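You operate a simulated robot arm through the tools that you are given. There is no shell and no other tool. Be economical: measure what you need, move in short steps, check, and stop when the job is done.

You run a simulated robot arm. Do the job below in one go: nothing can be reset, and whatever is moved stays where it is left.

Task
Fetch the grey buffer marked "3" from the top of the teal bench and set it on the yellow cover. Fetch the blue strap roll and set it on the clear pane. Fetch the red reel and set it on the top of the black table. Put the white foam cube on the third shelf from the top of the grey rack away on the fourth shelf from the bottom of the grey rack. Put the relay marked "12" from the second shelf from the bottom of the grey rack on the fourth shelf from the bottom of the grey rack and the relay labelled "24" on top of the silver spacer. The order is free. Set down upright: grey buffer, relay.

It is judged by the outcome, as a careful person would: the job done as asked, and still so three seconds after it is handed in. It fails if anything else is knocked over, pushed out of place, dropped, spilled or broken. A push-on lid holds only when it is set on centred and level and pressed home; a screw cap is set on level and turned clockwise until tight.

Robot
A 7-joint arm with a fingered hand on a trunk, on a base that drives. Base frame: it is fixed to the floor where the robot stands at the start and does not move with it; the origin is under the middle of the robot, x ahead of it, y to its left, z up; the surface under the hand at the start is at about z = 0.85. Units: m, rad, N and s.
With the tool pointing down near the work surface it reaches from about 0.34 to 0.76 m from the robot's upright axis, wherever it stands. Its first joint turns from -2.897 to 2.897 rad. Places, roughly: blue strap roll (7x7x4 cm) [3.3, -1, 1.4]; clear pane (10x10x1 cm) [0.7, 0.1, 0.9]; fourth shelf of the grey rack [3.4, -1.4, 1.3]; grey buffer [0.5, -0.25, 0.75]; red reel (6x6x6 cm) [3.4, -1.1, 0.6]; relay [3.25, -1.25, 0.5]; silver spacer (6x6x4 cm) [3.3, -1.7, 0.6]; top of the black table [1.3, -1.1, 0.8]; white foam cube (7x7x7 cm) [3.4, -1.2, 1]; yellow cover (10x10x1 cm) [1, -0.7, 0.8]. Payload 4 kg.
The tool frame sits at the grasp point between the pads (the TCP): z along the fingers, y along the line on which they close. The tips reach 0.026 m beyond it. The gripper opens to 0.132 m. The gripper's body begins 0.073 m behind the TCP. The gripper is a hand of 4 fingers: y runs from the thumb to the fingers, the wrist lies at [0, 0, -0.239] in the tool frame, and closing takes about 1.5 s.
Orientation is that of the tool frame in the base frame, as a unit quaternion [x, y, z, w]. With the fingers straight down and closing along the base's y, the tool's x points along the base's -x, its y along +y and its z along -z.

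Tools
- The arm moves only by the tool send_rows. Its argument "commands" is one flat list of numbers, 6 for each row, row after row: the shift along the tool's x, y, z in m, then the turn, a rotation vector about the tool's x, y, z in rad. In form: [dx, dy, dz, rx, ry, rz, dx, dy, dz, rx, ry, rz, ...]. A call has 1 to 20 rows; each row shifts and turns the commanded pose from where the row before left it, along the tool's axes as they then stand. "fingers" is the gripper command, from -1 (shut) to 1 (fully open), values between in proportion, set as the call begins (left out, the last holds). A row lasts 0.2 s, in which the tool goes at most 0.05 m and 0.15 rad; a call with a longer step from one row to the next is refused whole, and so is a gripper value outside its range. Where a pose cannot be reached the arm comes as near as it can. A force on the tool above 40 N (or 10 N above the force at the start of the call, whichever is more), or a blocked arm, ends the call early, and 0.2 s more pass. Each finger travels about 0.072 m/s and halts on what it meets, pressing with about 30 N; the grip force reading is that of the motor and also rises with nothing between the fingers. The clock runs only during rows and for 0.2 s after the last one: add rows that do not move to give the fingers time. The reply holds the time, the measured pose of the TCP, the force on the tool along the base axes, the opening and the grip force, in the units named above and with some noise, with the torque about the TCP (base axes, N m) and any sound that the robot's microphone picked up.
- Cameras (640 x 400 px; columns grow to the right, rows downward): "scene" is now at [0.0067, 0.1167, 1.5473]; the picture's right is [-0.45, -0.89, 0.00], its down [-0.68, 0.35, -0.65] and it looks along [0.58, -0.30, -0.76] (base axes); focal length 267 px, centre (320, 200). "wrist" rides on the gripper at [0.068, 0.002, -0.097] in the tool frame; the picture's right is [-0.03, 1.00, 0.00], its down [-0.82, -0.02, -0.58] and it looks along [-0.58, -0.01, 0.82] (tool axes); focal length 270 px, centre (320, 200). There is no depth. A picture from a camera that has moved, and an enlarged one, comes with that camera's place and axes in the base frame and with its lens.
- camera(camera): a new picture of that camera. No time passes.
- move_column(by): slides the trunk up (or, below 0, down) by that many m; the arm and the scene camera ride with it, the base frame stays. It gives what a move gives, with no picture.
- steer(legs): drives the robot by 1 to 6 legs, each [ahead, turn to the left] in m and rad, along the robot's own axes; the way and the turn of a leg run together, so that a leg with both is an arc; at most 1.5 m and 3.142 rad a leg. The arm and the cameras ride along, it lands a little off, and it stops where it bumps. It gives what a move gives.
- set_fingers(finger1, finger2, finger3, thumb_bend): sets how far each is bent, from 0 (flat) to 1 (curled in); at 0.3 the hand is open as for a grip, at 0.7 the pads meet at the TCP. One left out holds its place. A second passes; each finger stops where it meets its share of the squeeze, and holds until it gets a number again. A gripper value or a shape takes the hand back. It gives what a move gives, with no picture; readings hold the bend of each and the force on the fingers (four entries, about 0 where the hand has none), thumb and palm.
- hand_shape(shape): the hand has 4 fingers and takes this shape, open, in about a second: jaw (thumb against the fingers, like two jaws); tri (thumb and two fingers); tip (a fingertip pinch); poke (one finger out to press); point (the index stretched); flat (the hand flat); cup (the hand cupped); fist (a fist). The gripper value then closes the fingers along that shape, each until it touches; the sizes above hold for jaw. It gives what a move gives, with no picture.
- aim_head(pan, tilt): turns the head with the scene camera to pan (to the left, within 2.705 rad either way) and tilt (down, from -0.506 to 1.204), counted from straight ahead of the robot. It gives what a move gives.
- inspect(camera, box): a new picture of the part [left, top, right, bottom] of that camera's present view, enlarged. No time passes.
- sign_off(): hands the job in; it is judged then, once.

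Work in short steps. Places have to be worked out from the pictures, the camera data and where the tool is seen: move nearer, look again, correct. Check each grasp and each placing, and mend what went wrong. You have 186 turns and 156 pictures in all, those below and enlarged ones among them. Open the gripper and draw the arm clear of the work before you hand the job in, unless the task says otherwise; then end with one line.

The tools are called after "Call:" by a JSON object that holds its "op" and its "data". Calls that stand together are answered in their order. send_rows: Moves the arm, as the interface text tells. Its arguments: {"type":"object","properties":{"commands":{"type":"array","items":{"type":"number"}},"fingers":{"type":"number"}},"required":["commands"]} The other tools are called the same way: move_column (by) slides the trunk up or down; hand_shape (shape) gives the hand a shape; set_fingers (finger1, finger2, finger3, thumb_bend) moves the fingers one by one; steer (legs) drives the base; aim_head (pan, tilt) turns the head that bears the scene camera; camera (camera) takes a picture; inspect (camera, box) takes an enlarged picture of a part of a camera's view; sign_off () hands the job in.

At the start:

```text
time_s: 0.0
ee_pos: [0.5043, 0.0159, 1.0949]
ee_rot: [0.0, 1.0, 0.0, 0.0]
force: [-0.5, -0.4, -0.6]
ft_torque: [0.01, -0.04, 0.01]
width: 0.1319
grasp_force: 0.1
shape: jaw
bend: [0.3, 0.3, 0.3, 0.3]
finger forces: [0.0, 0.0, 0.0, 0.0, 0.1, 0.0]
trunk travel left (down, up): [-0.525, 0.065]
robot x, y, heading: [0.0003, -0.0023, -0.002]
head pan, tilt: [-0.471, 0.864]
```

scene: 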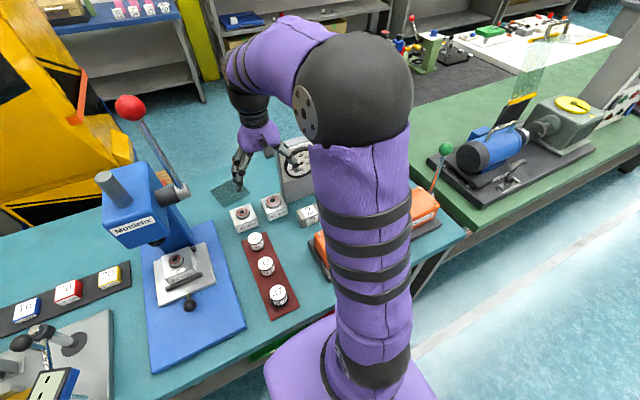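
wrist: 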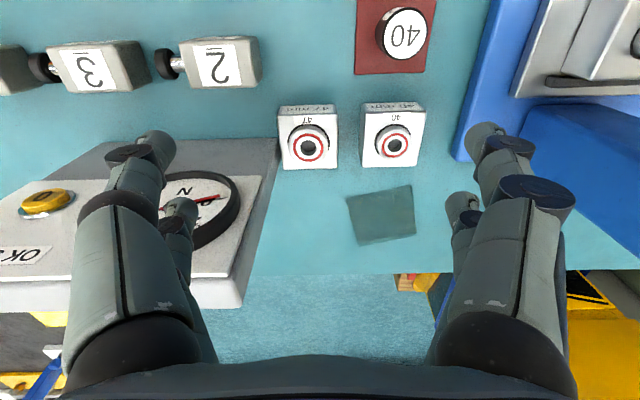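

I'll start by surveying the bench and the surroundings with the head camera.

Call:
{"op": "inspect", "data": {"camera": "wrist", "box": [0, 0, 320, 200]}}

Call:
{"op": "aim_head", "data": {"pan": -0.6, "tilt": 0.35}}

Call:
{"op": "camera", "data": {"camera": "scene"}}

```text
2.00 times, centred on (160, 100) of wrist
camera zoom: at [0.4362, 0.0192, 1.1916], right [0.03, 1.0, 0.0], down [0.82, -0.02, 0.58], along [0.58, -0.01, -0.82], focal length 541 px, centre (640, 400)
```

zoom: 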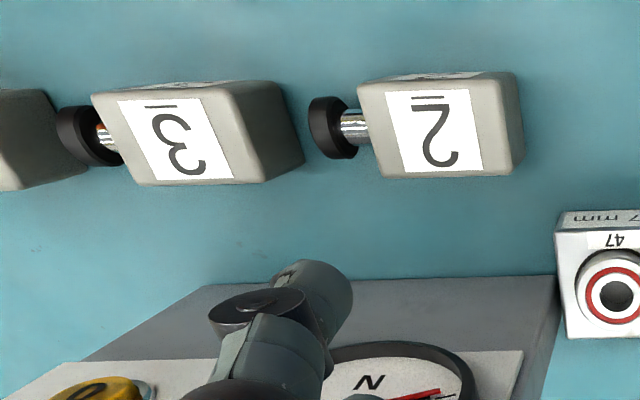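

```text
time_s: 0.9
ee_pos: [0.5036, 0.0172, 1.0948]
ee_rot: [0.0, 1.0, 0.0, 0.0]
force: [0.0, 0.6, -0.8]
ft_torque: [-0.02, 0.0, -0.02]
width: 0.132
grasp_force: 0.1
shape: jaw
bend: [0.3, 0.3, 0.3, 0.3]
finger forces: [0.0, 0.0, 0.0, 0.1, 0.0, 0.0]
trunk travel left (down, up): [-0.525, 0.065]
robot x, y, heading: [-0.002, 0.0019, -0.004]
head pan, tilt: [-0.6, 0.351]
```

```text
152 pictures are left
camera scene: at [0.0146, 0.0994, 1.5919], right [-0.56, -0.83, 0.0], down [-0.28, 0.19, -0.94], along [0.77, -0.53, -0.34], focal length 267 px, centre (320, 200)
```

scene: 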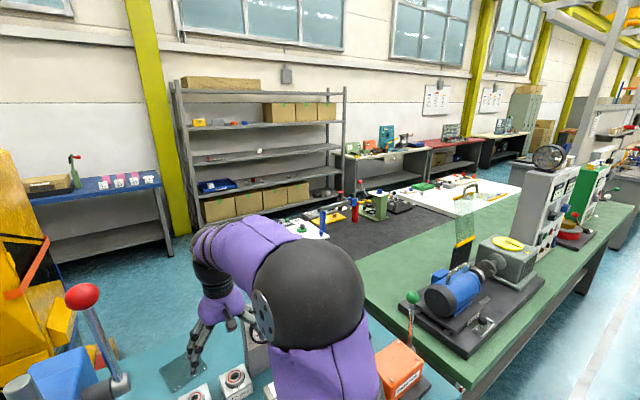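

Rack is ahead-right by the wall. I'll zoom on the rack and on the tables to the right.

Call:
{"op": "inspect", "data": {"camera": "scene", "box": [160, 60, 360, 235]}}

Call:
{"op": "inspect", "data": {"camera": "scene", "box": [280, 120, 540, 290]}}

Call:
{"op": "aim_head", "data": {"pan": -1.1, "tilt": 0.7}}

Call:
{"op": "camera", "data": {"camera": "scene"}}

```text
2.29 times, centred on (260, 148) of scene
camera zoom: at [0.0146, 0.0994, 1.5919], right [-0.56, -0.83, 0.0], down [-0.28, 0.19, -0.94], along [0.77, -0.53, -0.34], focal length 610 px, centre (457, 320)
```

zoom: 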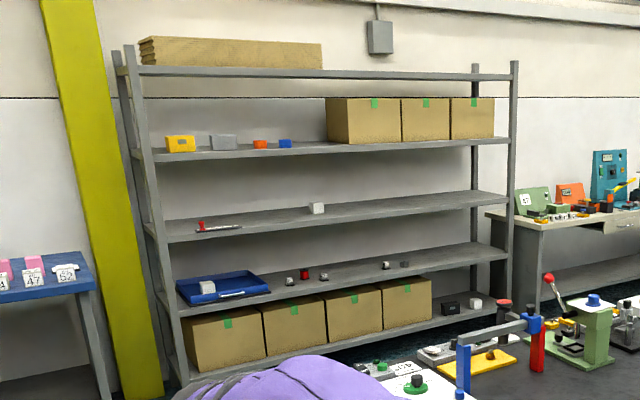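

```text
2.35 times, centred on (410, 205) of scene
camera zoom: at [0.0146, 0.0994, 1.5919], right [-0.56, -0.83, 0.0], down [-0.28, 0.19, -0.94], along [0.77, -0.53, -0.34], focal length 628 px, centre (108, 188)
```

zoom: 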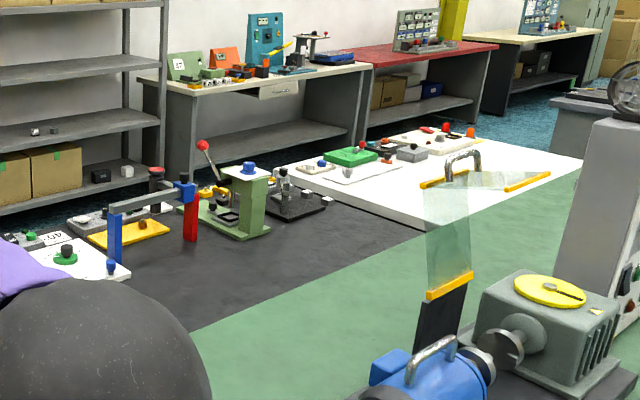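

```text
time_s: 1.9
ee_pos: [0.5037, 0.0162, 1.0943]
ee_rot: [-0.001, 1.0, 0.0, 0.0]
force: [-1.0, -0.5, 0.6]
ft_torque: [0.0, 0.01, -0.04]
width: 0.1318
grasp_force: 0.1
shape: jaw
bend: [0.3, 0.3, 0.3, 0.3]
finger forces: [0.0, 0.1, 0.0, 0.0, 0.1, 0.0]
trunk travel left (down, up): [-0.525, 0.065]
robot x, y, heading: [0.0008, 0.0027, -0.003]
head pan, tilt: [-1.1, 0.7]
```

```text
149 pictures are left
camera scene: at [-0.0236, 0.0763, 1.5607], right [-0.89, -0.45, 0.0], down [-0.29, 0.57, -0.77], along [0.35, -0.68, -0.64], focal length 267 px, centre (320, 200)
```

scene: 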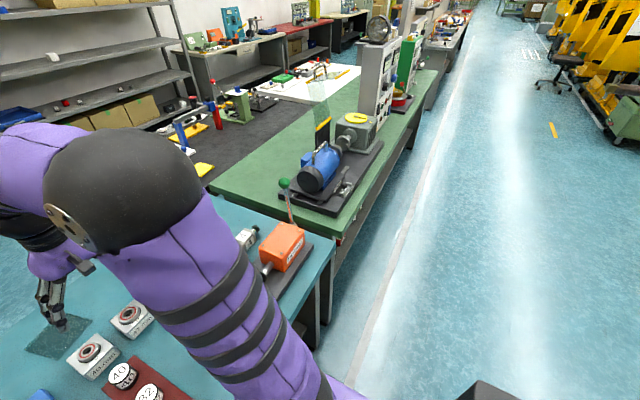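

I need to know the drivable floor. Looking forward-left, left, and around behind.

Call:
{"op": "aim_head", "data": {"pan": 0.3, "tilt": 0.6}}

Call:
{"op": "camera", "data": {"camera": "scene"}}

Call:
{"op": "aim_head", "data": {"pan": 1.4, "tilt": 0.6}}

Call:
{"op": "camera", "data": {"camera": "scene"}}

```text
time_s: 3.4
ee_pos: [0.5037, 0.0169, 1.0953]
ee_rot: [0.0, 1.0, 0.0, 0.001]
force: [0.0, 0.0, -0.3]
ft_torque: [0.0, 0.01, -0.02]
width: 0.1317
grasp_force: 0.1
shape: jaw
bend: [0.3, 0.3, 0.3, 0.3]
finger forces: [0.1, 0.1, 0.0, 0.1, 0.0, 0.0]
trunk travel left (down, up): [-0.525, 0.065]
robot x, y, heading: [-0.0036, -0.0002, 0.001]
head pan, tilt: [0.3, 0.6]
```

```text
148 pictures are left
camera scene: at [0.0222, 0.1781, 1.5692], right [0.3, -0.96, 0.0], down [-0.54, -0.17, -0.82], along [0.79, 0.24, -0.57], focal length 267 px, centre (320, 200)
```

scene: 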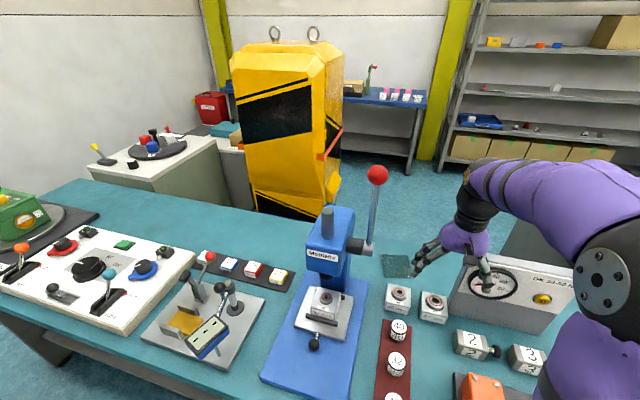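

```text
time_s: 4.7
ee_pos: [0.5026, 0.017, 1.0943]
ee_rot: [0.0, 1.0, 0.0, 0.0]
force: [-0.4, 0.1, 0.8]
ft_torque: [-0.01, 0.0, 0.02]
width: 0.1318
grasp_force: 0.0
shape: jaw
bend: [0.3, 0.3, 0.3, 0.3]
finger forces: [0.1, 0.1, 0.0, 0.0, 0.1, 0.0]
trunk travel left (down, up): [-0.525, 0.065]
robot x, y, heading: [-0.0005, -0.0022, 0.001]
head pan, tilt: [1.4, 0.6]
```

```text
147 pictures are left
camera scene: at [-0.0471, 0.2391, 1.5692], right [0.99, -0.17, 0.0], down [-0.1, -0.56, -0.83], along [0.14, 0.81, -0.56], focal length 267 px, centre (320, 200)
```

scene: 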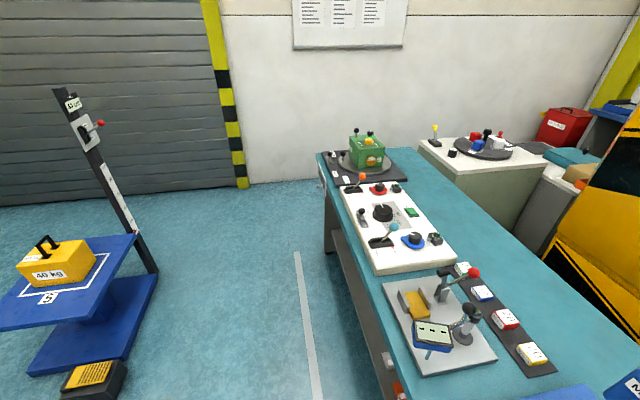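

The left side looks blocked (cabinet and yellow machine); checking the right side route past the green bench.

Call:
{"op": "aim_head", "data": {"pan": -1.25, "tilt": 0.35}}

Call:
{"op": "camera", "data": {"camera": "scene"}}

Call:
{"op": "inspect", "data": {"camera": "scene", "box": [120, 80, 440, 280]}}

Call:
{"op": "aim_head", "data": {"pan": 0.6, "tilt": 0.35}}

Call:
{"op": "camera", "data": {"camera": "scene"}}

```text
time_s: 7.1
ee_pos: [0.5039, 0.016, 1.0955]
ee_rot: [0.0, 1.0, 0.0, 0.0]
force: [1.1, -0.3, -0.4]
ft_torque: [-0.03, -0.01, -0.03]
width: 0.1319
grasp_force: 0.1
shape: jaw
bend: [0.3, 0.3, 0.3, 0.3]
finger forces: [0.0, 0.1, 0.0, 0.0, 0.0, 0.0]
trunk travel left (down, up): [-0.525, 0.065]
robot x, y, heading: [-0.0014, 0.0012, 0.002]
head pan, tilt: [-1.25, 0.351]
```

```text
146 pictures are left
camera scene: at [-0.0328, 0.0636, 1.592], right [-0.95, -0.32, 0.0], down [-0.11, 0.33, -0.94], along [0.3, -0.89, -0.34], focal length 267 px, centre (320, 200)
```

scene: 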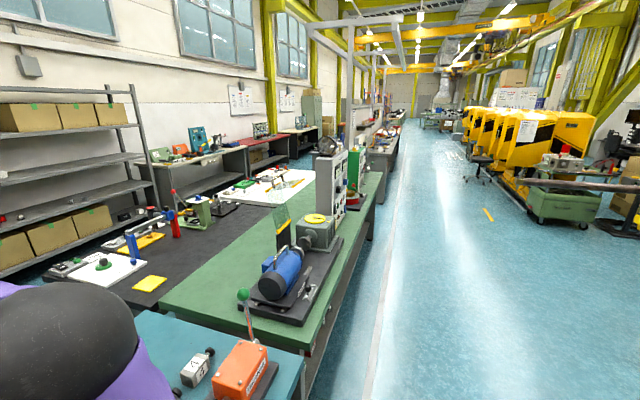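

```text
2.00 times, centred on (280, 180) of scene
camera zoom: at [-0.0328, 0.0636, 1.592], right [-0.95, -0.32, 0.0], down [-0.11, 0.33, -0.94], along [0.3, -0.89, -0.34], focal length 534 px, centre (400, 240)
```

zoom: 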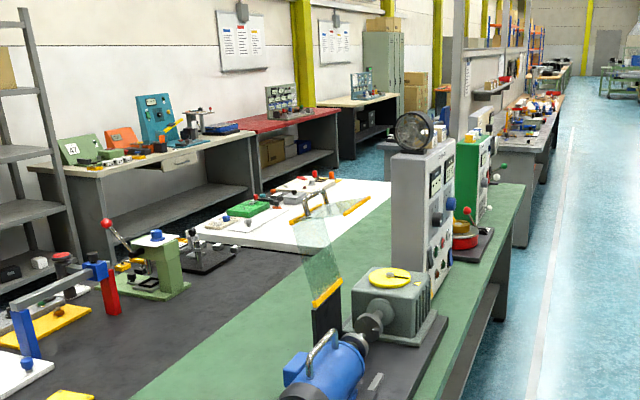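

```text
time_s: 8.9
ee_pos: [0.5039, 0.0165, 1.0952]
ee_rot: [0.0, 1.0, 0.0, 0.001]
force: [0.3, 0.0, 0.9]
ft_torque: [0.01, -0.05, 0.01]
width: 0.1317
grasp_force: 0.1
shape: jaw
bend: [0.3, 0.3, 0.3, 0.3]
finger forces: [0.1, 0.0, 0.0, 0.0, 0.0, 0.1]
trunk travel left (down, up): [-0.525, 0.065]
robot x, y, heading: [0.0008, -0.0003, -0.001]
head pan, tilt: [0.6, 0.351]
```

```text
144 pictures are left
camera scene: at [0.0146, 0.2045, 1.592], right [0.56, -0.83, 0.0], down [-0.28, -0.19, -0.94], along [0.78, 0.53, -0.34], focal length 267 px, centre (320, 200)
```

scene: 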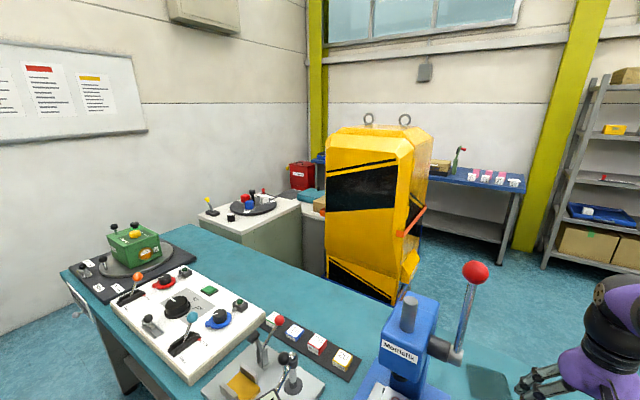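

The drivable route to the rack is: back off, along the aisle towards −y past the green bench end (~y −3.1), left through the gap (y −3.1…−4.2), then back along the rear aisle. First I pick the buffer from here: move the hand above it (≈[0.48,-0.25]) while turning so fingers close along base x.

Call:
{"op": "send_rows", "data": {"commands": [0.003, -0.044, 0, 0, 0, 0, 0.003, -0.044, 0, 0, 0, 0, 0.003, -0.044, 0, 0, 0, 0, 0.003, -0.044, 0, 0, 0, 0, 0.003, -0.044, 0, 0, 0, 0, 0.003, -0.044, 0, 0, 0, 0], "fingers": 1}}

Call:
{"op": "camera", "data": {"camera": "wrist"}}

```text
time_s: 10.3
ee_pos: [0.4879, -0.2477, 1.0959]
ee_rot: [0.0, 1.0, -0.001, 0.0]
force: [0.2, -0.1, 0.4]
ft_torque: [0.05, -0.03, 0.01]
width: 0.1319
grasp_force: 0.1
shape: jaw
bend: [0.3, 0.3, 0.3, 0.3]
finger forces: [0.0, 0.0, 0.0, 0.0, 0.1, 0.0]
trunk travel left (down, up): [-0.525, 0.065]
robot x, y, heading: [-0.0003, 0.0005, -0.001]
head pan, tilt: [0.6, 0.351]
```

```text
143 pictures are left
camera wrist: at [0.4203, -0.2455, 1.1931], right [0.02, 1.0, 0.0], down [0.82, -0.02, 0.58], along [0.58, -0.01, -0.82], focal length 270 px, centre (320, 200)
```

wrist: 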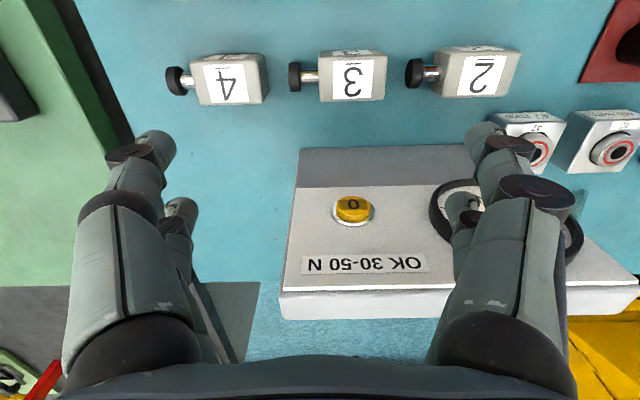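

Triangulating the two views puts the buffer "3" body centre at ≈[0.477,-0.212], top z≈0.895, ~6.8×4.5 cm. I centre over it, turn the hand 90° and half-close to ~9 cm.

Call:
{"op": "send_rows", "data": {"commands": [0.01, 0.036, 0, 0, 0, 0, 0, 0, 0, 0, 0, 0.1428, 0, 0, 0, 0, 0, 0.1428, 0, 0, 0, 0, 0, 0.1428, 0, 0, 0, 0, 0, 0.1428, 0, 0, 0, 0, 0, 0.1428, 0, 0, 0, 0, 0, 0.1428, 0, 0, 0, 0, 0, 0.1428, 0, 0, 0, 0, 0, 0.1428, 0, 0, 0, 0, 0, 0.1428, 0, 0, 0, 0, 0, 0.1428, 0, 0, 0, 0, 0, 0.1428, 0, 0, 0, 0, 0, 0], "fingers": 0.35}}

Call:
{"op": "camera", "data": {"camera": "wrist"}}

```text
time_s: 13.1
ee_pos: [0.476, -0.2107, 1.0944]
ee_rot: [0.708, 0.706, 0.0, 0.001]
force: [0.4, 0.0, -0.1]
ft_torque: [-0.02, 0.01, -0.01]
width: 0.0893
grasp_force: 0.0
shape: jaw
bend: [0.69, 0.69, 0.69, 0.61]
finger forces: [0.1, 0.1, 0.0, 0.1, 0.0, 0.0]
trunk travel left (down, up): [-0.525, 0.065]
robot x, y, heading: [-0.0001, 0.0008, -0.001]
head pan, tilt: [0.6, 0.351]
```

```text
142 pictures are left
camera wrist: at [0.4788, -0.1424, 1.1918], right [1.0, -0.03, 0.0], down [-0.02, -0.82, 0.58], along [-0.02, -0.58, -0.82], focal length 270 px, centre (320, 200)
```

wrist: 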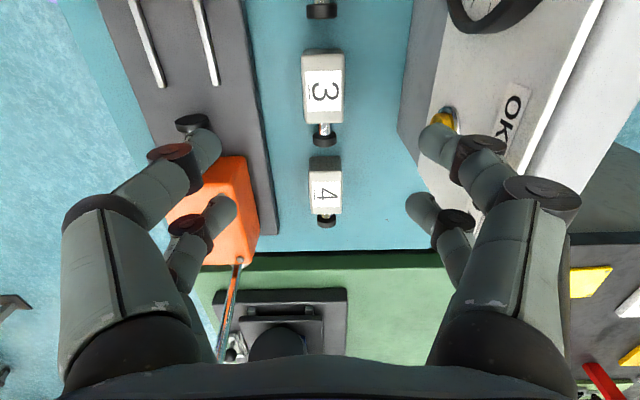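

Alignment is good (body at x≈0.478, y≈−0.209). Descend in small steps to z≈0.886, watching force, then check.

Call:
{"op": "send_rows", "data": {"commands": [0, 0.003, 0.04, 0, 0, 0, 0, 0, 0.04, 0, 0, 0, 0, 0, 0.04, 0, 0, 0, 0, 0, 0.03, 0, 0, 0, 0, 0, 0.03, 0, 0, 0, 0, 0, 0.015, 0, 0, 0, 0, 0, 0.013, 0, 0, 0, 0, 0, 0, 0, 0, 0]}}

Call:
{"op": "camera", "data": {"camera": "wrist"}}

```text
time_s: 14.9
ee_pos: [0.481, -0.2137, 0.885]
ee_rot: [0.707, 0.707, 0.0, 0.0]
force: [0.3, 0.5, -0.9]
ft_torque: [-0.03, 0.03, -0.01]
width: 0.0896
grasp_force: 0.0
shape: jaw
bend: [0.69, 0.69, 0.69, 0.61]
finger forces: [0.0, 0.0, 0.1, 0.1, 0.0, 0.0]
trunk travel left (down, up): [-0.525, 0.065]
robot x, y, heading: [-0.0005, -0.0006, 0.003]
head pan, tilt: [0.6, 0.351]
```

```text
141 pictures are left
camera wrist: at [0.4839, -0.1441, 0.983], right [1.0, -0.03, 0.0], down [-0.02, -0.82, 0.58], along [-0.01, -0.58, -0.82], focal length 270 px, centre (320, 200)
```

wrist: 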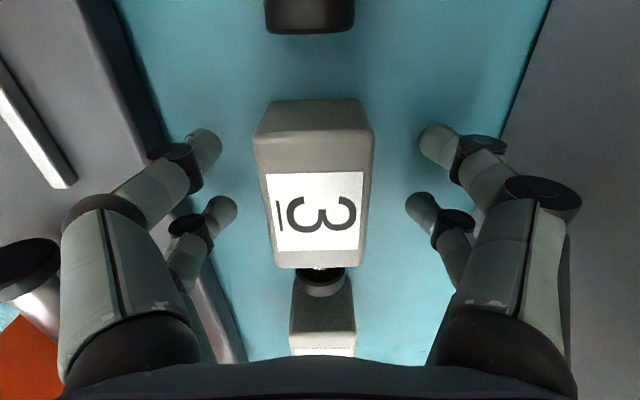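

Fingers straddle the body well. Close and wait.

Call:
{"op": "send_rows", "data": {"commands": [0, 0, 0, 0, 0, 0, 0, 0, 0, 0, 0, 0, 0, 0, 0, 0, 0, 0, 0, 0, 0, 0, 0, 0, 0, 0, 0, 0, 0, 0, 0, 0, 0, 0, 0, 0, 0, 0, 0, 0, 0, 0, 0, 0, 0, 0, 0, 0], "fingers": -1}}

Call:
{"op": "send_rows", "data": {"commands": [0, 0, -0.03, 0, 0, 0, 0, 0, -0.04, 0, 0, 0, 0, 0, -0.04, 0, 0, 0, 0, 0, -0.05, 0, 0, 0, 0, 0, -0.04, 0, 0, 0, 0, 0, 0, 0, 0, 0]}}

Call:
{"op": "camera", "data": {"camera": "wrist"}}

```text
time_s: 16.7
ee_pos: [0.4815, -0.2132, 0.8873]
ee_rot: [0.707, 0.708, -0.001, 0.0]
force: [0.6, 0.2, 0.7]
ft_torque: [0.0, -0.02, 0.02]
width: 0.038
grasp_force: 30.0
shape: jaw
bend: [0.73, 0.74, 0.74, 0.7]
finger forces: [27.3, 27.2, 27.1, 0.1, 27.3, 0.0]
trunk travel left (down, up): [-0.525, 0.065]
robot x, y, heading: [-0.0022, 0.0001, -0.002]
head pan, tilt: [0.6, 0.351]
```

```text
time_s: 18.1
ee_pos: [0.4803, -0.2076, 1.0847]
ee_rot: [0.707, 0.707, 0.0, -0.001]
force: [-0.5, 0.3, -2.6]
ft_torque: [0.0, 0.01, -0.02]
width: 0.0378
grasp_force: 30.2
shape: jaw
bend: [0.73, 0.74, 0.73, 0.7]
finger forces: [27.4, 27.1, 27.3, 0.0, 27.4, 0.0]
trunk travel left (down, up): [-0.525, 0.065]
robot x, y, heading: [-0.0021, -0.0018, -0.006]
head pan, tilt: [0.6, 0.351]
```

```text
140 pictures are left
camera wrist: at [0.4823, -0.1399, 1.1824], right [1.0, -0.03, 0.0], down [-0.02, -0.82, 0.58], along [-0.02, -0.58, -0.82], focal length 270 px, centre (320, 200)
```

wrist: 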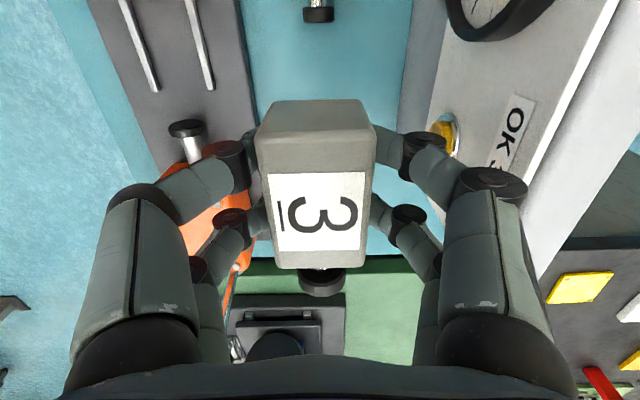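

Buffer is held firmly (width 0.038). Back off, turn right, and drive the aisle, then look at the gap.

Call:
{"op": "steer", "data": {"legs": [[-0.5, 0], [0, -1.571], [1.5, 0], [1.0, 0]]}}

Call:
{"op": "aim_head", "data": {"pan": 0.6, "tilt": 0.6}}

Call:
{"op": "camera", "data": {"camera": "scene"}}

```text
time_s: 37.2
ee_pos: [-0.7679, -2.9778, 1.0847]
ee_rot: [1.0, -0.016, -0.001, 0.001]
force: [-0.7, 0.8, -4.0]
ft_torque: [0.01, 0.02, 0.0]
width: 0.0374
grasp_force: 29.9
shape: jaw
bend: [0.73, 0.74, 0.74, 0.7]
finger forces: [27.1, 27.0, 27.2, 0.0, 27.1, 0.0]
trunk travel left (down, up): [-0.525, 0.065]
robot x, y, heading: [-0.5408, -2.5072, -1.602]
head pan, tilt: [0.6, 0.351]
```

```text
time_s: 37.9
ee_pos: [-0.7675, -2.9777, 1.0856]
ee_rot: [1.0, -0.015, 0.0, -0.001]
force: [0.4, 0.2, -3.7]
ft_torque: [0.02, -0.01, 0.01]
width: 0.0375
grasp_force: 29.8
shape: jaw
bend: [0.73, 0.74, 0.74, 0.7]
finger forces: [27.2, 26.9, 27.1, 0.1, 27.1, 0.1]
trunk travel left (down, up): [-0.525, 0.065]
robot x, y, heading: [-0.5434, -2.5048, -1.601]
head pan, tilt: [0.6, 0.6]
```

```text
139 pictures are left
camera scene: at [-0.3435, -2.5259, 1.5693], right [-0.84, -0.54, 0.0], down [-0.3, 0.48, -0.83], along [0.44, -0.7, -0.56], focal length 267 px, centre (320, 200)
```

scene: 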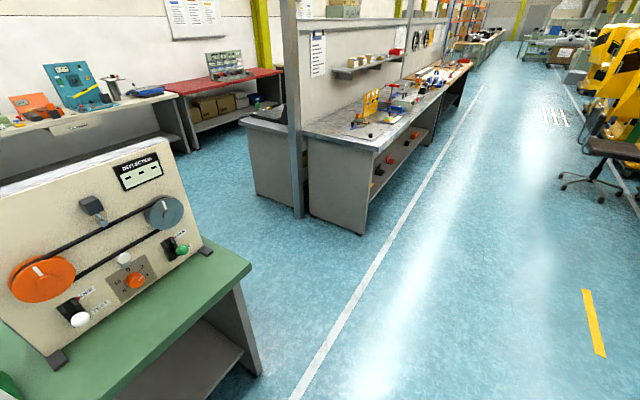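

The gap (y −3.1…−4.2) is clear. Continue to its middle, turn left and pass through.

Call:
{"op": "steer", "data": {"legs": [[1.1, 0], [0, 1.602], [1.0, 0]]}}

Call:
{"op": "aim_head", "data": {"pan": 0.4, "tilt": 0.6}}

Call:
{"op": "camera", "data": {"camera": "scene"}}

```text
time_s: 52.5
ee_pos: [0.8762, -3.7819, 1.0852]
ee_rot: [0.709, 0.705, 0.0, 0.0]
force: [-0.5, 0.6, -2.8]
ft_torque: [0.03, -0.02, -0.01]
width: 0.0374
grasp_force: 30.1
shape: jaw
bend: [0.73, 0.74, 0.74, 0.7]
finger forces: [27.1, 26.9, 27.1, 0.1, 27.0, 0.1]
trunk travel left (down, up): [-0.525, 0.065]
robot x, y, heading: [0.3989, -3.5728, -0.009]
head pan, tilt: [0.6, 0.6]
```

```text
time_s: 53.2
ee_pos: [0.8756, -3.7826, 1.0862]
ee_rot: [0.709, 0.705, 0.0, 0.0]
force: [0.2, 0.1, -2.0]
ft_torque: [0.01, 0.0, 0.01]
width: 0.0371
grasp_force: 30.0
shape: jaw
bend: [0.73, 0.74, 0.74, 0.7]
finger forces: [27.1, 26.9, 27.2, 0.1, 27.1, 0.0]
trunk travel left (down, up): [-0.525, 0.065]
robot x, y, heading: [0.3948, -3.5682, -0.004]
head pan, tilt: [0.4, 0.6]
```

```text
138 pictures are left
camera scene: at [0.4187, -3.3854, 1.5692], right [0.38, -0.92, 0.0], down [-0.52, -0.22, -0.82], along [0.76, 0.32, -0.57], focal length 267 px, centre (320, 200)
```

scene: 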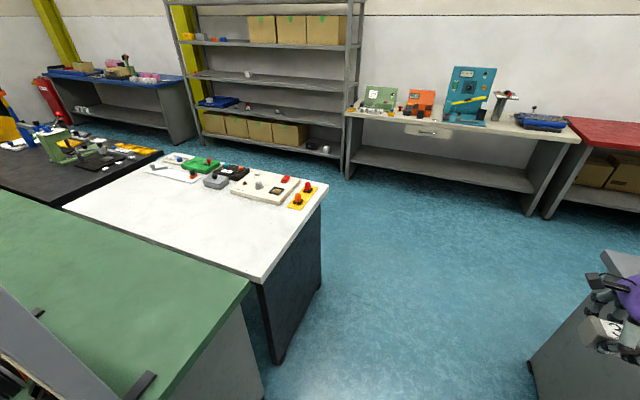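

Rear aisle is wide (table edge x≈1.6, desks x≈3.2). Drive to x≈2.35, turn left, and go up towards the rack.

Call:
{"op": "steer", "data": {"legs": [[1.0, 0], [0.95, 0], [0, 1.575], [1.5, 0]]}}

Call:
{"op": "aim_head", "data": {"pan": 0.6, "tilt": 0.6}}

Call:
{"op": "camera", "data": {"camera": "scene"}}

Call:
{"op": "aim_head", "data": {"pan": -0.5, "tilt": 0.5}}

Call:
{"op": "camera", "data": {"camera": "scene"}}

```text
time_s: 74.1
ee_pos: [2.4742, -1.6353, 1.0842]
ee_rot: [-0.032, 1.0, -0.001, 0.0]
force: [0.3, 0.7, -3.2]
ft_torque: [0.0, 0.01, -0.02]
width: 0.037
grasp_force: 30.1
shape: jaw
bend: [0.73, 0.74, 0.74, 0.7]
finger forces: [26.9, 26.8, 27.0, 0.0, 26.8, 0.0]
trunk travel left (down, up): [-0.525, 0.065]
robot x, y, heading: [2.2954, -2.1274, 1.629]
head pan, tilt: [0.4, 0.6]
```

```text
time_s: 74.8
ee_pos: [2.473, -1.6362, 1.0859]
ee_rot: [-0.032, 0.999, 0.0, 0.0]
force: [-0.4, -0.4, -2.0]
ft_torque: [0.01, 0.03, -0.01]
width: 0.0367
grasp_force: 30.7
shape: jaw
bend: [0.73, 0.74, 0.74, 0.7]
finger forces: [27.1, 26.8, 27.1, 0.0, 26.8, 0.0]
trunk travel left (down, up): [-0.525, 0.065]
robot x, y, heading: [2.2947, -2.1282, 1.63]
head pan, tilt: [0.6, 0.6]
```

```text
137 pictures are left
camera scene: at [2.0907, -2.1278, 1.5692], right [0.79, 0.61, 0.0], down [0.35, -0.45, -0.82], along [-0.51, 0.65, -0.57], focal length 267 px, centre (320, 200)
```

scene: 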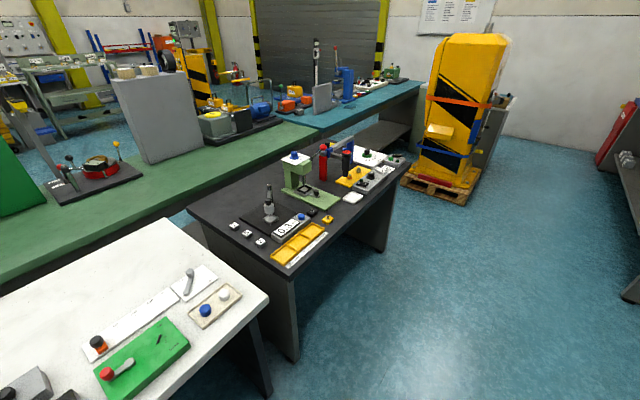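

```text
time_s: 76.2
ee_pos: [2.4748, -1.6366, 1.0855]
ee_rot: [-0.032, 0.999, 0.0, 0.0]
force: [0.4, 0.1, -2.4]
ft_torque: [0.03, 0.01, 0.0]
width: 0.0369
grasp_force: 29.9
shape: jaw
bend: [0.73, 0.74, 0.74, 0.7]
finger forces: [27.0, 26.8, 26.9, 0.0, 26.8, 0.1]
trunk travel left (down, up): [-0.525, 0.065]
robot x, y, heading: [2.2948, -2.1267, 1.633]
head pan, tilt: [-0.499, 0.499]
```

```text
136 pictures are left
camera scene: at [2.1835, -2.1151, 1.5783], right [0.91, -0.42, 0.0], down [-0.2, -0.43, -0.88], along [0.37, 0.8, -0.48], focal length 267 px, centre (320, 200)
```

scene: 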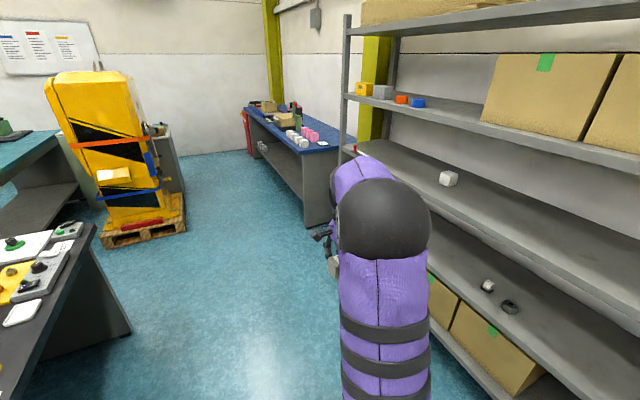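

Black table ends at y≈−0.58, far edge x≈1.55; yellow machine's pallet starts y≈0.5. I drive to the bay at ≈(1.45,−0.05) facing −x to reach the yellow cover from the table's end.

Call:
{"op": "steer", "data": {"legs": [[1.0, -0.06], [1.05, 0], [0, 1.571], [0.7, 0]]}}

Call:
{"op": "aim_head", "data": {"pan": 0.7, "tilt": 0.8}}

Call:
{"op": "camera", "data": {"camera": "scene"}}

```text
time_s: 94.0
ee_pos: [1.1159, 0.1611, 1.0849]
ee_rot: [-0.7, 0.715, 0.0, 0.0]
force: [-0.2, 0.4, -3.1]
ft_torque: [0.01, 0.0, -0.01]
width: 0.0364
grasp_force: 30.3
shape: jaw
bend: [0.73, 0.74, 0.74, 0.7]
finger forces: [26.8, 26.7, 26.9, 0.0, 26.8, 0.0]
trunk travel left (down, up): [-0.525, 0.065]
robot x, y, heading: [1.591, -0.0601, 3.115]
head pan, tilt: [-0.499, 0.499]
```

```text
time_s: 95.4
ee_pos: [1.1153, 0.162, 1.0867]
ee_rot: [-0.7, 0.714, 0.0, 0.0]
force: [1.1, 0.6, -2.5]
ft_torque: [-0.04, 0.01, 0.02]
width: 0.0364
grasp_force: 30.1
shape: jaw
bend: [0.73, 0.74, 0.74, 0.7]
finger forces: [26.9, 26.7, 26.9, 0.1, 26.6, 0.1]
trunk travel left (down, up): [-0.525, 0.065]
robot x, y, heading: [1.5915, -0.0551, 3.118]
head pan, tilt: [0.7, 0.799]
```

```text
135 pictures are left
camera scene: at [1.5809, -0.2634, 1.5524], right [-0.62, 0.78, 0.0], down [0.56, 0.45, -0.7], along [-0.54, -0.44, -0.72], focal length 267 px, centre (320, 200)
```

scene: 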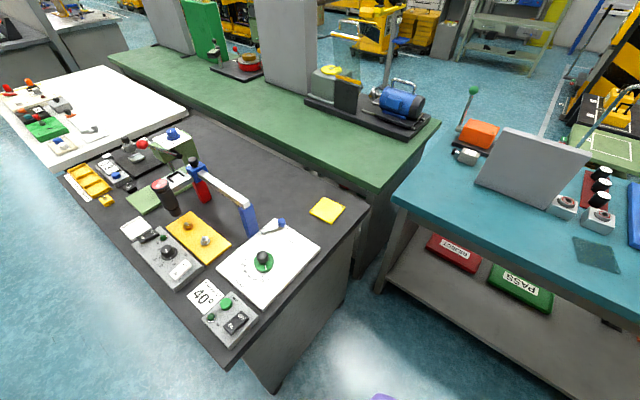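

Cover located at ≈[1.05,−0.665]. Move 0.28 m further in to bring it within ~0.67 m.

Call:
{"op": "steer", "data": {"legs": [[0.28, 0]]}}

Call:
{"op": "inspect", "data": {"camera": "scene", "box": [160, 100, 480, 300]}}

```text
time_s: 97.4
ee_pos: [0.8364, 0.162, 1.0855]
ee_rot: [-0.704, 0.71, -0.001, 0.0]
force: [-0.6, -0.8, -3.3]
ft_torque: [-0.02, 0.0, -0.01]
width: 0.0369
grasp_force: 29.7
shape: jaw
bend: [0.73, 0.74, 0.74, 0.7]
finger forces: [26.9, 26.8, 26.9, 0.0, 26.8, 0.0]
trunk travel left (down, up): [-0.525, 0.065]
robot x, y, heading: [1.3133, -0.0521, 3.127]
head pan, tilt: [0.7, 0.799]
```

```text
2.00 times, centred on (320, 200) of scene
camera zoom: at [1.3057, -0.258, 1.5523], right [-0.63, 0.77, 0.0], down [0.56, 0.45, -0.7], along [-0.54, -0.44, -0.72], focal length 534 px, centre (320, 200)
```

zoom: 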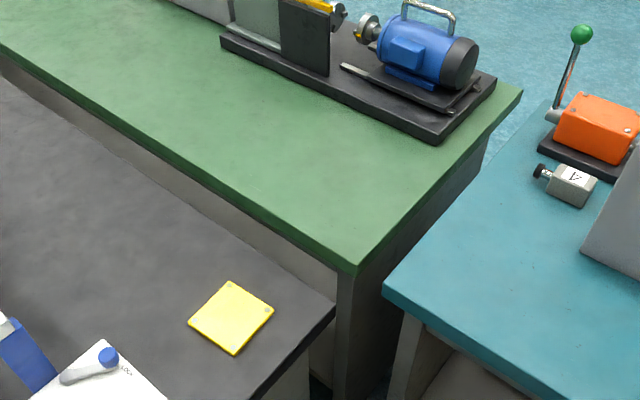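

Triangulation: cover centre ≈[1.03,−0.673], top z≈0.785. Swing the hand around the trunk axis (~90° left), keeping its height.

Call:
{"op": "send_rows", "data": {"commands": [0.0448, 0.0177, 0, 0, 0, -0.0921, 0.0448, 0.0177, 0, 0, 0, -0.0921, 0.0448, 0.0177, 0, 0, 0, -0.0921, 0.0448, 0.0177, 0, 0, 0, -0.0921, 0.0448, 0.0177, 0, 0, 0, -0.0921, 0.0448, 0.0177, 0, 0, 0, -0.0921, 0.0448, 0.0177, 0, 0, 0, -0.0921, 0.0448, 0.0177, 0, 0, 0, -0.0921, 0.0448, 0.0177, 0, 0, 0, -0.0921, 0.0448, 0.0177, 0, 0, 0, -0.0921, 0.0448, 0.0177, 0, 0, 0, -0.0921, 0.0448, 0.0177, 0, 0, 0, -0.0921, 0.0448, 0.0177, 0, 0, 0, -0.0921, 0.0448, 0.0177, 0, 0, 0, -0.0921, 0.0448, 0.0177, 0, 0, 0, -0.0921, 0.0448, 0.0177, 0, 0, 0, -0.0921, 0.0448, 0.0177, 0, 0, 0, -0.0921]}}

Call:
{"op": "camera", "data": {"camera": "wrist"}}

```text
time_s: 101.0
ee_pos: [1.0915, -0.5317, 1.0839]
ee_rot: [1.0, -0.007, 0.0, 0.0]
force: [1.2, 0.6, -3.5]
ft_torque: [-0.02, -0.04, 0.01]
width: 0.0364
grasp_force: 30.1
shape: jaw
bend: [0.74, 0.74, 0.74, 0.7]
finger forces: [26.8, 26.6, 26.9, 0.0, 26.5, 0.0]
trunk travel left (down, up): [-0.525, 0.065]
robot x, y, heading: [1.3164, -0.0497, 3.126]
head pan, tilt: [0.7, 0.799]
```

```text
133 pictures are left
camera wrist: at [1.1602, -0.5333, 1.181], right [-0.04, -1.0, 0.0], down [-0.82, 0.03, 0.58], along [-0.58, 0.02, -0.82], focal length 270 px, centre (320, 200)
```

wrist: 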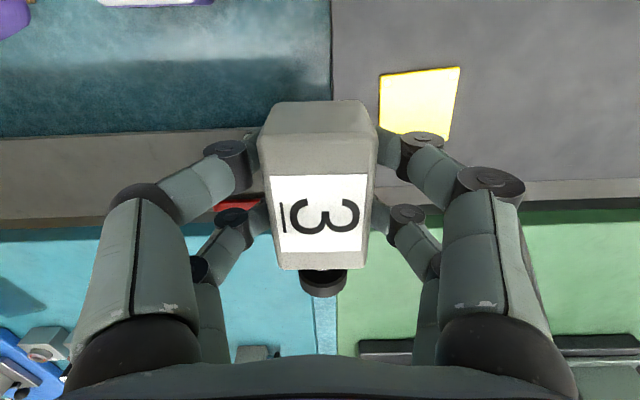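

Cover seen from the wrist at ≈[1.046,−0.665]. Move over it and descend to z≈0.88, then look.

Call:
{"op": "send_rows", "data": {"commands": [-0.01, 0.0335, 0, 0, 0, 0, -0.01, 0.0335, 0, 0, 0, 0, -0.01, 0.0335, 0, 0, 0, 0, -0.01, 0.0335, 0, 0, 0, 0, 0, 0, 0.05, 0, 0, 0, 0, 0, 0.05, 0, 0, 0, 0, 0, 0.05, 0, 0, 0, 0, 0, 0.05, 0, 0, 0, 0, 0, 0, 0, 0, 0]}}

Call:
{"op": "camera", "data": {"camera": "wrist"}}

Call:
{"op": "aim_head", "data": {"pan": 1.0, "tilt": 0.9}}

Call:
{"op": "camera", "data": {"camera": "scene"}}

```text
time_s: 103.0
ee_pos: [1.045, -0.6678, 0.882]
ee_rot: [1.0, -0.007, 0.0, -0.001]
force: [-0.1, -1.0, -3.3]
ft_torque: [0.02, -0.03, -0.01]
width: 0.0362
grasp_force: 30.0
shape: jaw
bend: [0.74, 0.74, 0.74, 0.7]
finger forces: [26.7, 26.7, 26.8, 0.0, 26.6, 0.0]
trunk travel left (down, up): [-0.525, 0.065]
robot x, y, heading: [1.3135, -0.055, 3.127]
head pan, tilt: [0.7, 0.799]
```

```text
132 pictures are left
camera wrist: at [1.1143, -0.6706, 0.9793], right [-0.04, -1.0, 0.0], down [-0.82, 0.03, 0.58], along [-0.58, 0.02, -0.82], focal length 270 px, centre (320, 200)
```

wrist: 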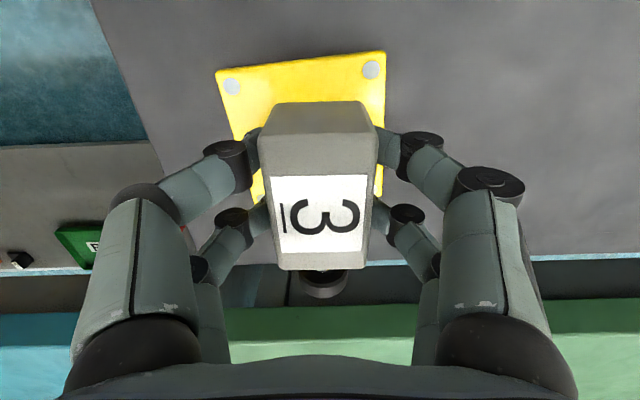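

```text
time_s: 103.8
ee_pos: [1.0453, -0.6678, 0.884]
ee_rot: [1.0, -0.007, 0.0, 0.0]
force: [0.3, -0.5, -2.7]
ft_torque: [0.02, 0.0, 0.0]
width: 0.0362
grasp_force: 30.2
shape: jaw
bend: [0.74, 0.74, 0.74, 0.7]
finger forces: [26.8, 26.6, 26.8, 0.0, 26.5, 0.0]
trunk travel left (down, up): [-0.525, 0.065]
robot x, y, heading: [1.3161, -0.0514, 3.125]
head pan, tilt: [1.0, 0.901]
```

```text
131 pictures are left
camera scene: at [1.3269, -0.2705, 1.5444], right [-0.83, 0.55, 0.0], down [0.43, 0.65, -0.62], along [-0.34, -0.52, -0.78], focal length 267 px, centre (320, 200)
```

scene: 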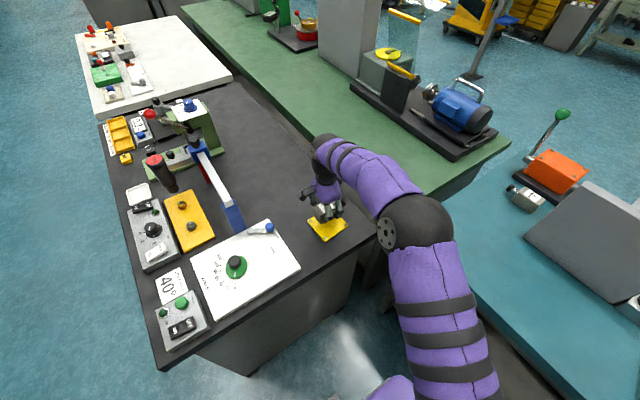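

Cover centre refined to ≈[1.04,−0.662], top ≈0.80. Buffer sits over it; descend slowly to contact.

Call:
{"op": "send_rows", "data": {"commands": [0.002, -0.005, 0.015, 0, 0, 0, 0, 0, 0.012, 0, 0, 0, 0, 0, 0.006, 0, 0, 0, 0, 0, 0.004, 0, 0, 0, 0, 0, 0.003, 0, 0, 0, 0, 0, 0, 0, 0, 0]}}

Call:
{"op": "camera", "data": {"camera": "wrist"}}

```text
time_s: 105.2
ee_pos: [1.0498, -0.6618, 0.8457]
ee_rot: [1.0, -0.007, 0.0, 0.001]
force: [-0.3, -1.2, 1.7]
ft_torque: [0.08, 0.0, 0.02]
width: 0.0362
grasp_force: 30.1
shape: jaw
bend: [0.74, 0.74, 0.74, 0.7]
finger forces: [27.3, 27.3, 27.2, 0.0, 26.9, 0.1]
trunk travel left (down, up): [-0.525, 0.065]
robot x, y, heading: [1.3149, -0.0552, 3.129]
head pan, tilt: [1.0, 0.901]
```

```text
130 pictures are left
camera wrist: at [1.1186, -0.6629, 0.9425], right [-0.04, -1.0, 0.0], down [-0.82, 0.03, 0.58], along [-0.58, 0.02, -0.82], focal length 270 px, centre (320, 200)
```

wrist: 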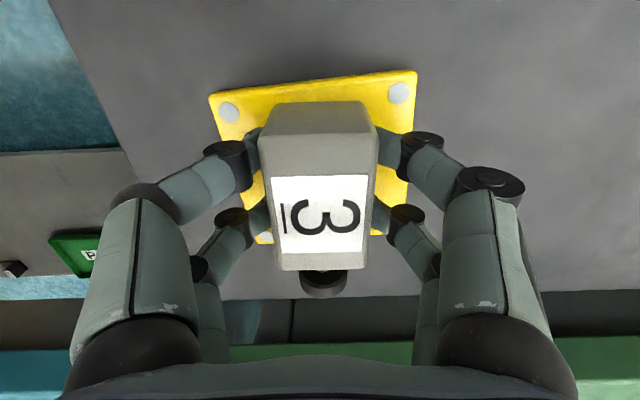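

Contact is felt (force went from −3 to +1.7 N) and it lies centred on the cover. Open modestly and look before withdrawing.

Call:
{"op": "send_rows", "data": {"commands": [0, 0, 0, 0, 0, 0, 0, 0, 0, 0, 0, 0, 0, 0, 0, 0, 0, 0, 0, 0, 0, 0, 0, 0, 0, 0, 0, 0, 0, 0], "fingers": 0.2}}

Call:
{"op": "send_rows", "data": {"commands": [0, 0, -0.01, 0, 0, 0, 0, 0, -0.03, 0, 0, 0, 0, 0, -0.05, 0, 0, 0, 0, 0, -0.05, 0, 0, 0, 0, 0, -0.05, 0, 0, 0, 0, 0, -0.05, 0, 0, 0, 0, 0, 0, 0, 0, 0]}}

Call:
{"op": "camera", "data": {"camera": "wrist"}}

```text
time_s: 106.4
ee_pos: [1.0499, -0.662, 0.8449]
ee_rot: [1.0, -0.007, 0.0, 0.0]
force: [0.1, 0.2, 0.2]
ft_torque: [0.02, -0.02, -0.01]
width: 0.0786
grasp_force: 0.0
shape: jaw
bend: [0.71, 0.71, 0.71, 0.7]
finger forces: [0.1, 0.1, 0.0, 0.0, 0.1, 0.0]
trunk travel left (down, up): [-0.525, 0.065]
robot x, y, heading: [1.3093, -0.0533, 3.134]
head pan, tilt: [1.0, 0.901]
```

```text
time_s: 108.0
ee_pos: [1.0503, -0.6577, 1.0897]
ee_rot: [1.0, -0.006, 0.0, 0.001]
force: [0.4, 0.0, 0.4]
ft_torque: [0.02, -0.02, 0.0]
width: 0.0789
grasp_force: 0.2
shape: jaw
bend: [0.71, 0.71, 0.71, 0.7]
finger forces: [0.0, 0.1, 0.0, 0.1, 0.0, 0.0]
trunk travel left (down, up): [-0.525, 0.065]
robot x, y, heading: [1.3147, -0.0485, 3.126]
head pan, tilt: [1.0, 0.901]
```

```text
129 pictures are left
camera wrist: at [1.1194, -0.6607, 1.186], right [-0.04, -1.0, 0.0], down [-0.82, 0.03, 0.58], along [-0.58, 0.02, -0.82], focal length 270 px, centre (320, 200)
```

wrist: 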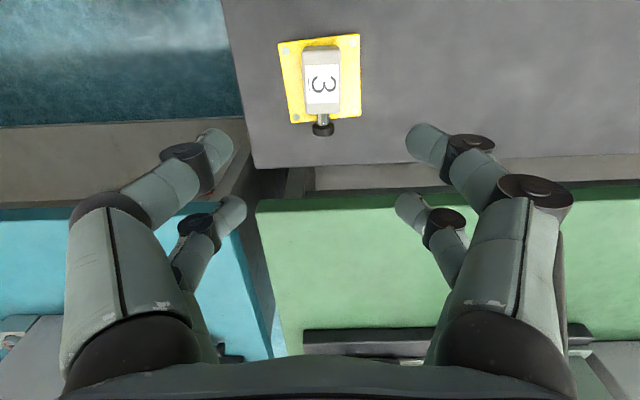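

Buffer stands on the cover. Now retract the hand and swing it back to the front before driving.

Call:
{"op": "send_rows", "data": {"commands": [0.017, -0.047, 0, 0, 0, 0, 0.017, -0.047, 0, 0, 0, 0, 0.017, -0.047, 0, 0, 0, 0, -0.0405, -0.0207, 0, 0, 0, 0.09, -0.0405, -0.0207, 0, 0, 0, 0.09, -0.0405, -0.0207, 0, 0, 0, 0.09, -0.0405, -0.0207, 0, 0, 0, 0.09, -0.0405, -0.0207, 0, 0, 0, 0.09, -0.0405, -0.0207, 0, 0, 0, 0.09, -0.0405, -0.0207, 0, 0, 0, 0.09, -0.0405, -0.0207, 0, 0, 0, 0.09, -0.0405, -0.0207, 0, 0, 0, 0.09, -0.0405, -0.0207, 0, 0, 0, 0.09, -0.0405, -0.0207, 0, 0, 0, 0.09, -0.0405, -0.0207, 0, 0, 0, 0.09]}}

Call:
{"op": "steer", "data": {"legs": [[-0.9, 0]]}}

```text
time_s: 111.2
ee_pos: [0.8154, -0.088, 1.0868]
ee_rot: [0.854, -0.52, 0.0, 0.0]
force: [-0.5, 1.0, -0.8]
ft_torque: [0.0, 0.02, 0.0]
width: 0.079
grasp_force: 0.0
shape: jaw
bend: [0.71, 0.71, 0.71, 0.7]
finger forces: [0.1, 0.1, 0.0, 0.0, 0.1, 0.1]
trunk travel left (down, up): [-0.525, 0.065]
robot x, y, heading: [1.3125, -0.0538, 3.13]
head pan, tilt: [1.0, 0.901]
```

```text
time_s: 116.0
ee_pos: [1.728, -0.1026, 1.0867]
ee_rot: [0.853, -0.522, 0.0, -0.001]
force: [-0.1, -0.2, -0.8]
ft_torque: [-0.02, 0.05, 0.0]
width: 0.0788
grasp_force: 0.0
shape: jaw
bend: [0.71, 0.71, 0.71, 0.7]
finger forces: [0.0, 0.0, 0.1, 0.0, 0.0, 0.1]
trunk travel left (down, up): [-0.525, 0.065]
robot x, y, heading: [2.2278, -0.0709, 3.12]
head pan, tilt: [1.0, 0.901]
```

Now go in front of the rack: turn left to −y, drive 1.1 m, turn left again to face the rack from ≈(2.2,−1.2).

Call:
{"op": "steer", "data": {"legs": [[0, 1.571], [1.15, 0], [0, 1.59]]}}

Call:
{"op": "aim_head", "data": {"pan": 0.0, "tilt": 0.4}}

Call:
{"op": "camera", "data": {"camera": "scene"}}

Call:
{"op": "camera", "data": {"camera": "wrist"}}

```text
time_s: 130.3
ee_pos: [2.7782, -1.0869, 1.0875]
ee_rot: [0.476, 0.88, 0.0, -0.001]
force: [0.0, -0.2, -1.0]
ft_torque: [0.03, -0.04, -0.01]
width: 0.0791
grasp_force: 0.0
shape: jaw
bend: [0.71, 0.71, 0.71, 0.7]
finger forces: [0.0, 0.0, 0.1, 0.0, 0.1, 0.1]
trunk travel left (down, up): [-0.525, 0.065]
robot x, y, heading: [2.2866, -1.1751, 0.092]
head pan, tilt: [1.0, 0.901]
```

```text
time_s: 131.6
ee_pos: [2.7804, -1.0879, 1.0875]
ee_rot: [0.476, 0.88, -0.001, 0.0]
force: [-0.5, -0.7, -0.4]
ft_torque: [0.02, 0.0, -0.02]
width: 0.079
grasp_force: 0.1
shape: jaw
bend: [0.71, 0.71, 0.71, 0.7]
finger forces: [0.0, 0.1, 0.1, 0.1, 0.1, 0.1]
trunk travel left (down, up): [-0.525, 0.065]
robot x, y, heading: [2.2896, -1.1759, 0.091]
head pan, tilt: [0.0, 0.4]
```

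```text
128 pictures are left
camera scene: at [2.3037, -1.0224, 1.5874], right [0.09, -1.0, 0.0], down [-0.39, -0.04, -0.92], along [0.92, 0.08, -0.39], focal length 267 px, centre (320, 200)
```

scene: 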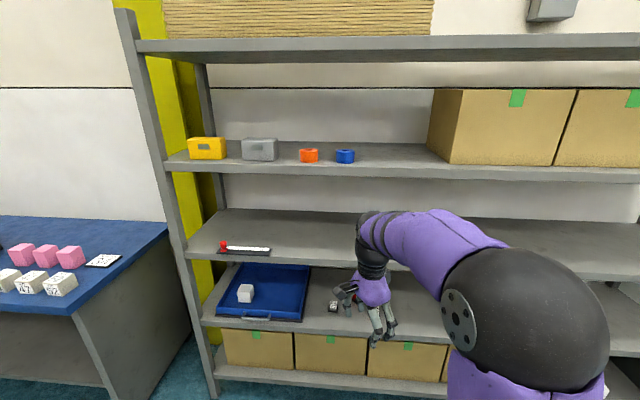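

```text
127 pictures are left
camera wrist: at [2.7442, -1.0295, 1.184], right [0.85, 0.53, 0.0], down [0.43, -0.69, 0.58], along [0.3, -0.49, -0.82], focal length 270 px, centre (320, 200)
```

wrist: 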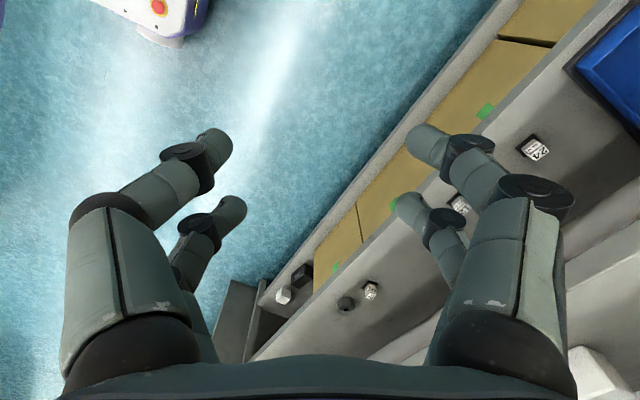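

Let me zoom on these wrist-camera items to identify relays and the spacer.

Call:
{"op": "inspect", "data": {"camera": "wrist", "box": [330, 120, 650, 320]}}

Call:
{"op": "inspect", "data": {"camera": "scene", "box": [160, 120, 400, 350]}}

```text
refused: 650 is not a number from 0 to 640
```

```text
1.74 times, centred on (280, 235) of scene
camera zoom: at [2.3037, -1.0224, 1.5874], right [0.09, -1.0, 0.0], down [-0.39, -0.04, -0.92], along [0.92, 0.08, -0.39], focal length 464 px, centre (390, 139)
```

zoom: 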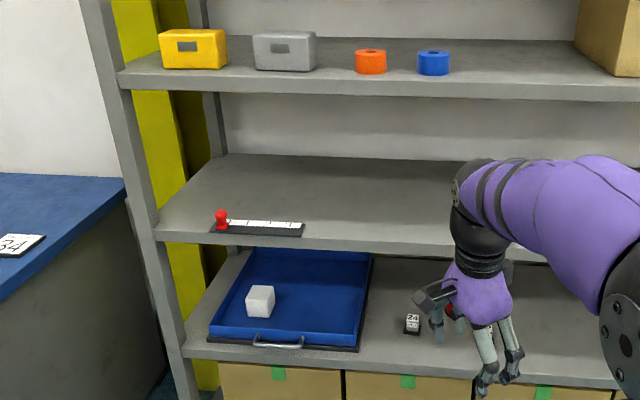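

Fix heading, then turn the hand to closing along base y and pitch it 45° forward so it can work inside shelves.

Call:
{"op": "steer", "data": {"legs": [[0, -0.091]]}}

Call:
{"op": "inspect", "data": {"camera": "wrist", "box": [320, 120, 640, 320]}}

Call:
{"op": "send_rows", "data": {"commands": [0, 0, 0, 0, 0, -0.13, 0, 0, 0, 0, 0, -0.13, 0, 0, 0, 0, 0, -0.13, 0, 0, 0, 0, 0, -0.13, 0, 0, 0, 0, 0, -0.13, 0, 0, 0, 0, 0, -0.13, 0, 0, 0, 0, 0, -0.13, 0, 0, 0, 0, 0, -0.13, 0, 0, 0, 0, 0, -0.055, 0, 0, 0, 0, 0, 0], "fingers": 0.6}}

```text
time_s: 132.5
ee_pos: [2.7844, -1.133, 1.0867]
ee_rot: [0.514, 0.858, 0.0, 0.0]
force: [0.3, -0.2, 0.7]
ft_torque: [0.0, -0.01, 0.03]
width: 0.0789
grasp_force: 0.2
shape: jaw
bend: [0.71, 0.71, 0.71, 0.7]
finger forces: [0.1, 0.1, 0.1, 0.0, 0.0, 0.1]
trunk travel left (down, up): [-0.525, 0.065]
robot x, y, heading: [2.2896, -1.1747, 0.002]
head pan, tilt: [0.0, 0.4]
```

```text
2.00 times, centred on (480, 220) of wrist
camera zoom: at [2.7554, -1.0706, 1.184], right [0.89, 0.45, 0.0], down [0.37, -0.73, 0.58], along [0.26, -0.52, -0.82], focal length 541 px, centre (0, 160)
```

zoom: 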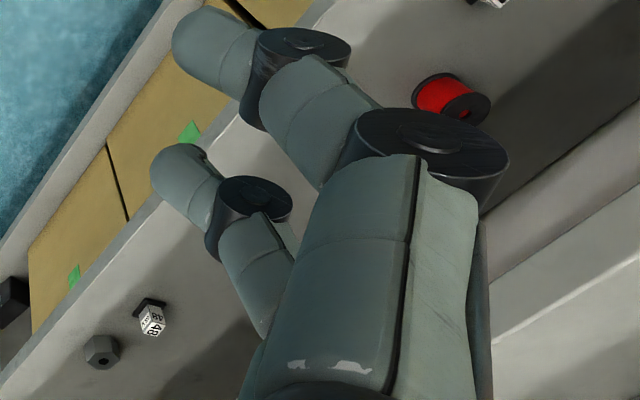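

```text
time_s: 134.7
ee_pos: [2.7853, -1.1342, 1.0868]
ee_rot: [-0.008, 1.0, 0.001, 0.0]
force: [-0.1, -0.2, 0.4]
ft_torque: [-0.03, 0.01, -0.01]
width: 0.1053
grasp_force: 0.0
shape: jaw
bend: [0.59, 0.59, 0.59, 0.45]
finger forces: [0.1, 0.1, 0.0, 0.0, 0.0, 0.0]
trunk travel left (down, up): [-0.525, 0.065]
robot x, y, heading: [2.2866, -1.1764, 0.002]
head pan, tilt: [0.0, 0.4]
```

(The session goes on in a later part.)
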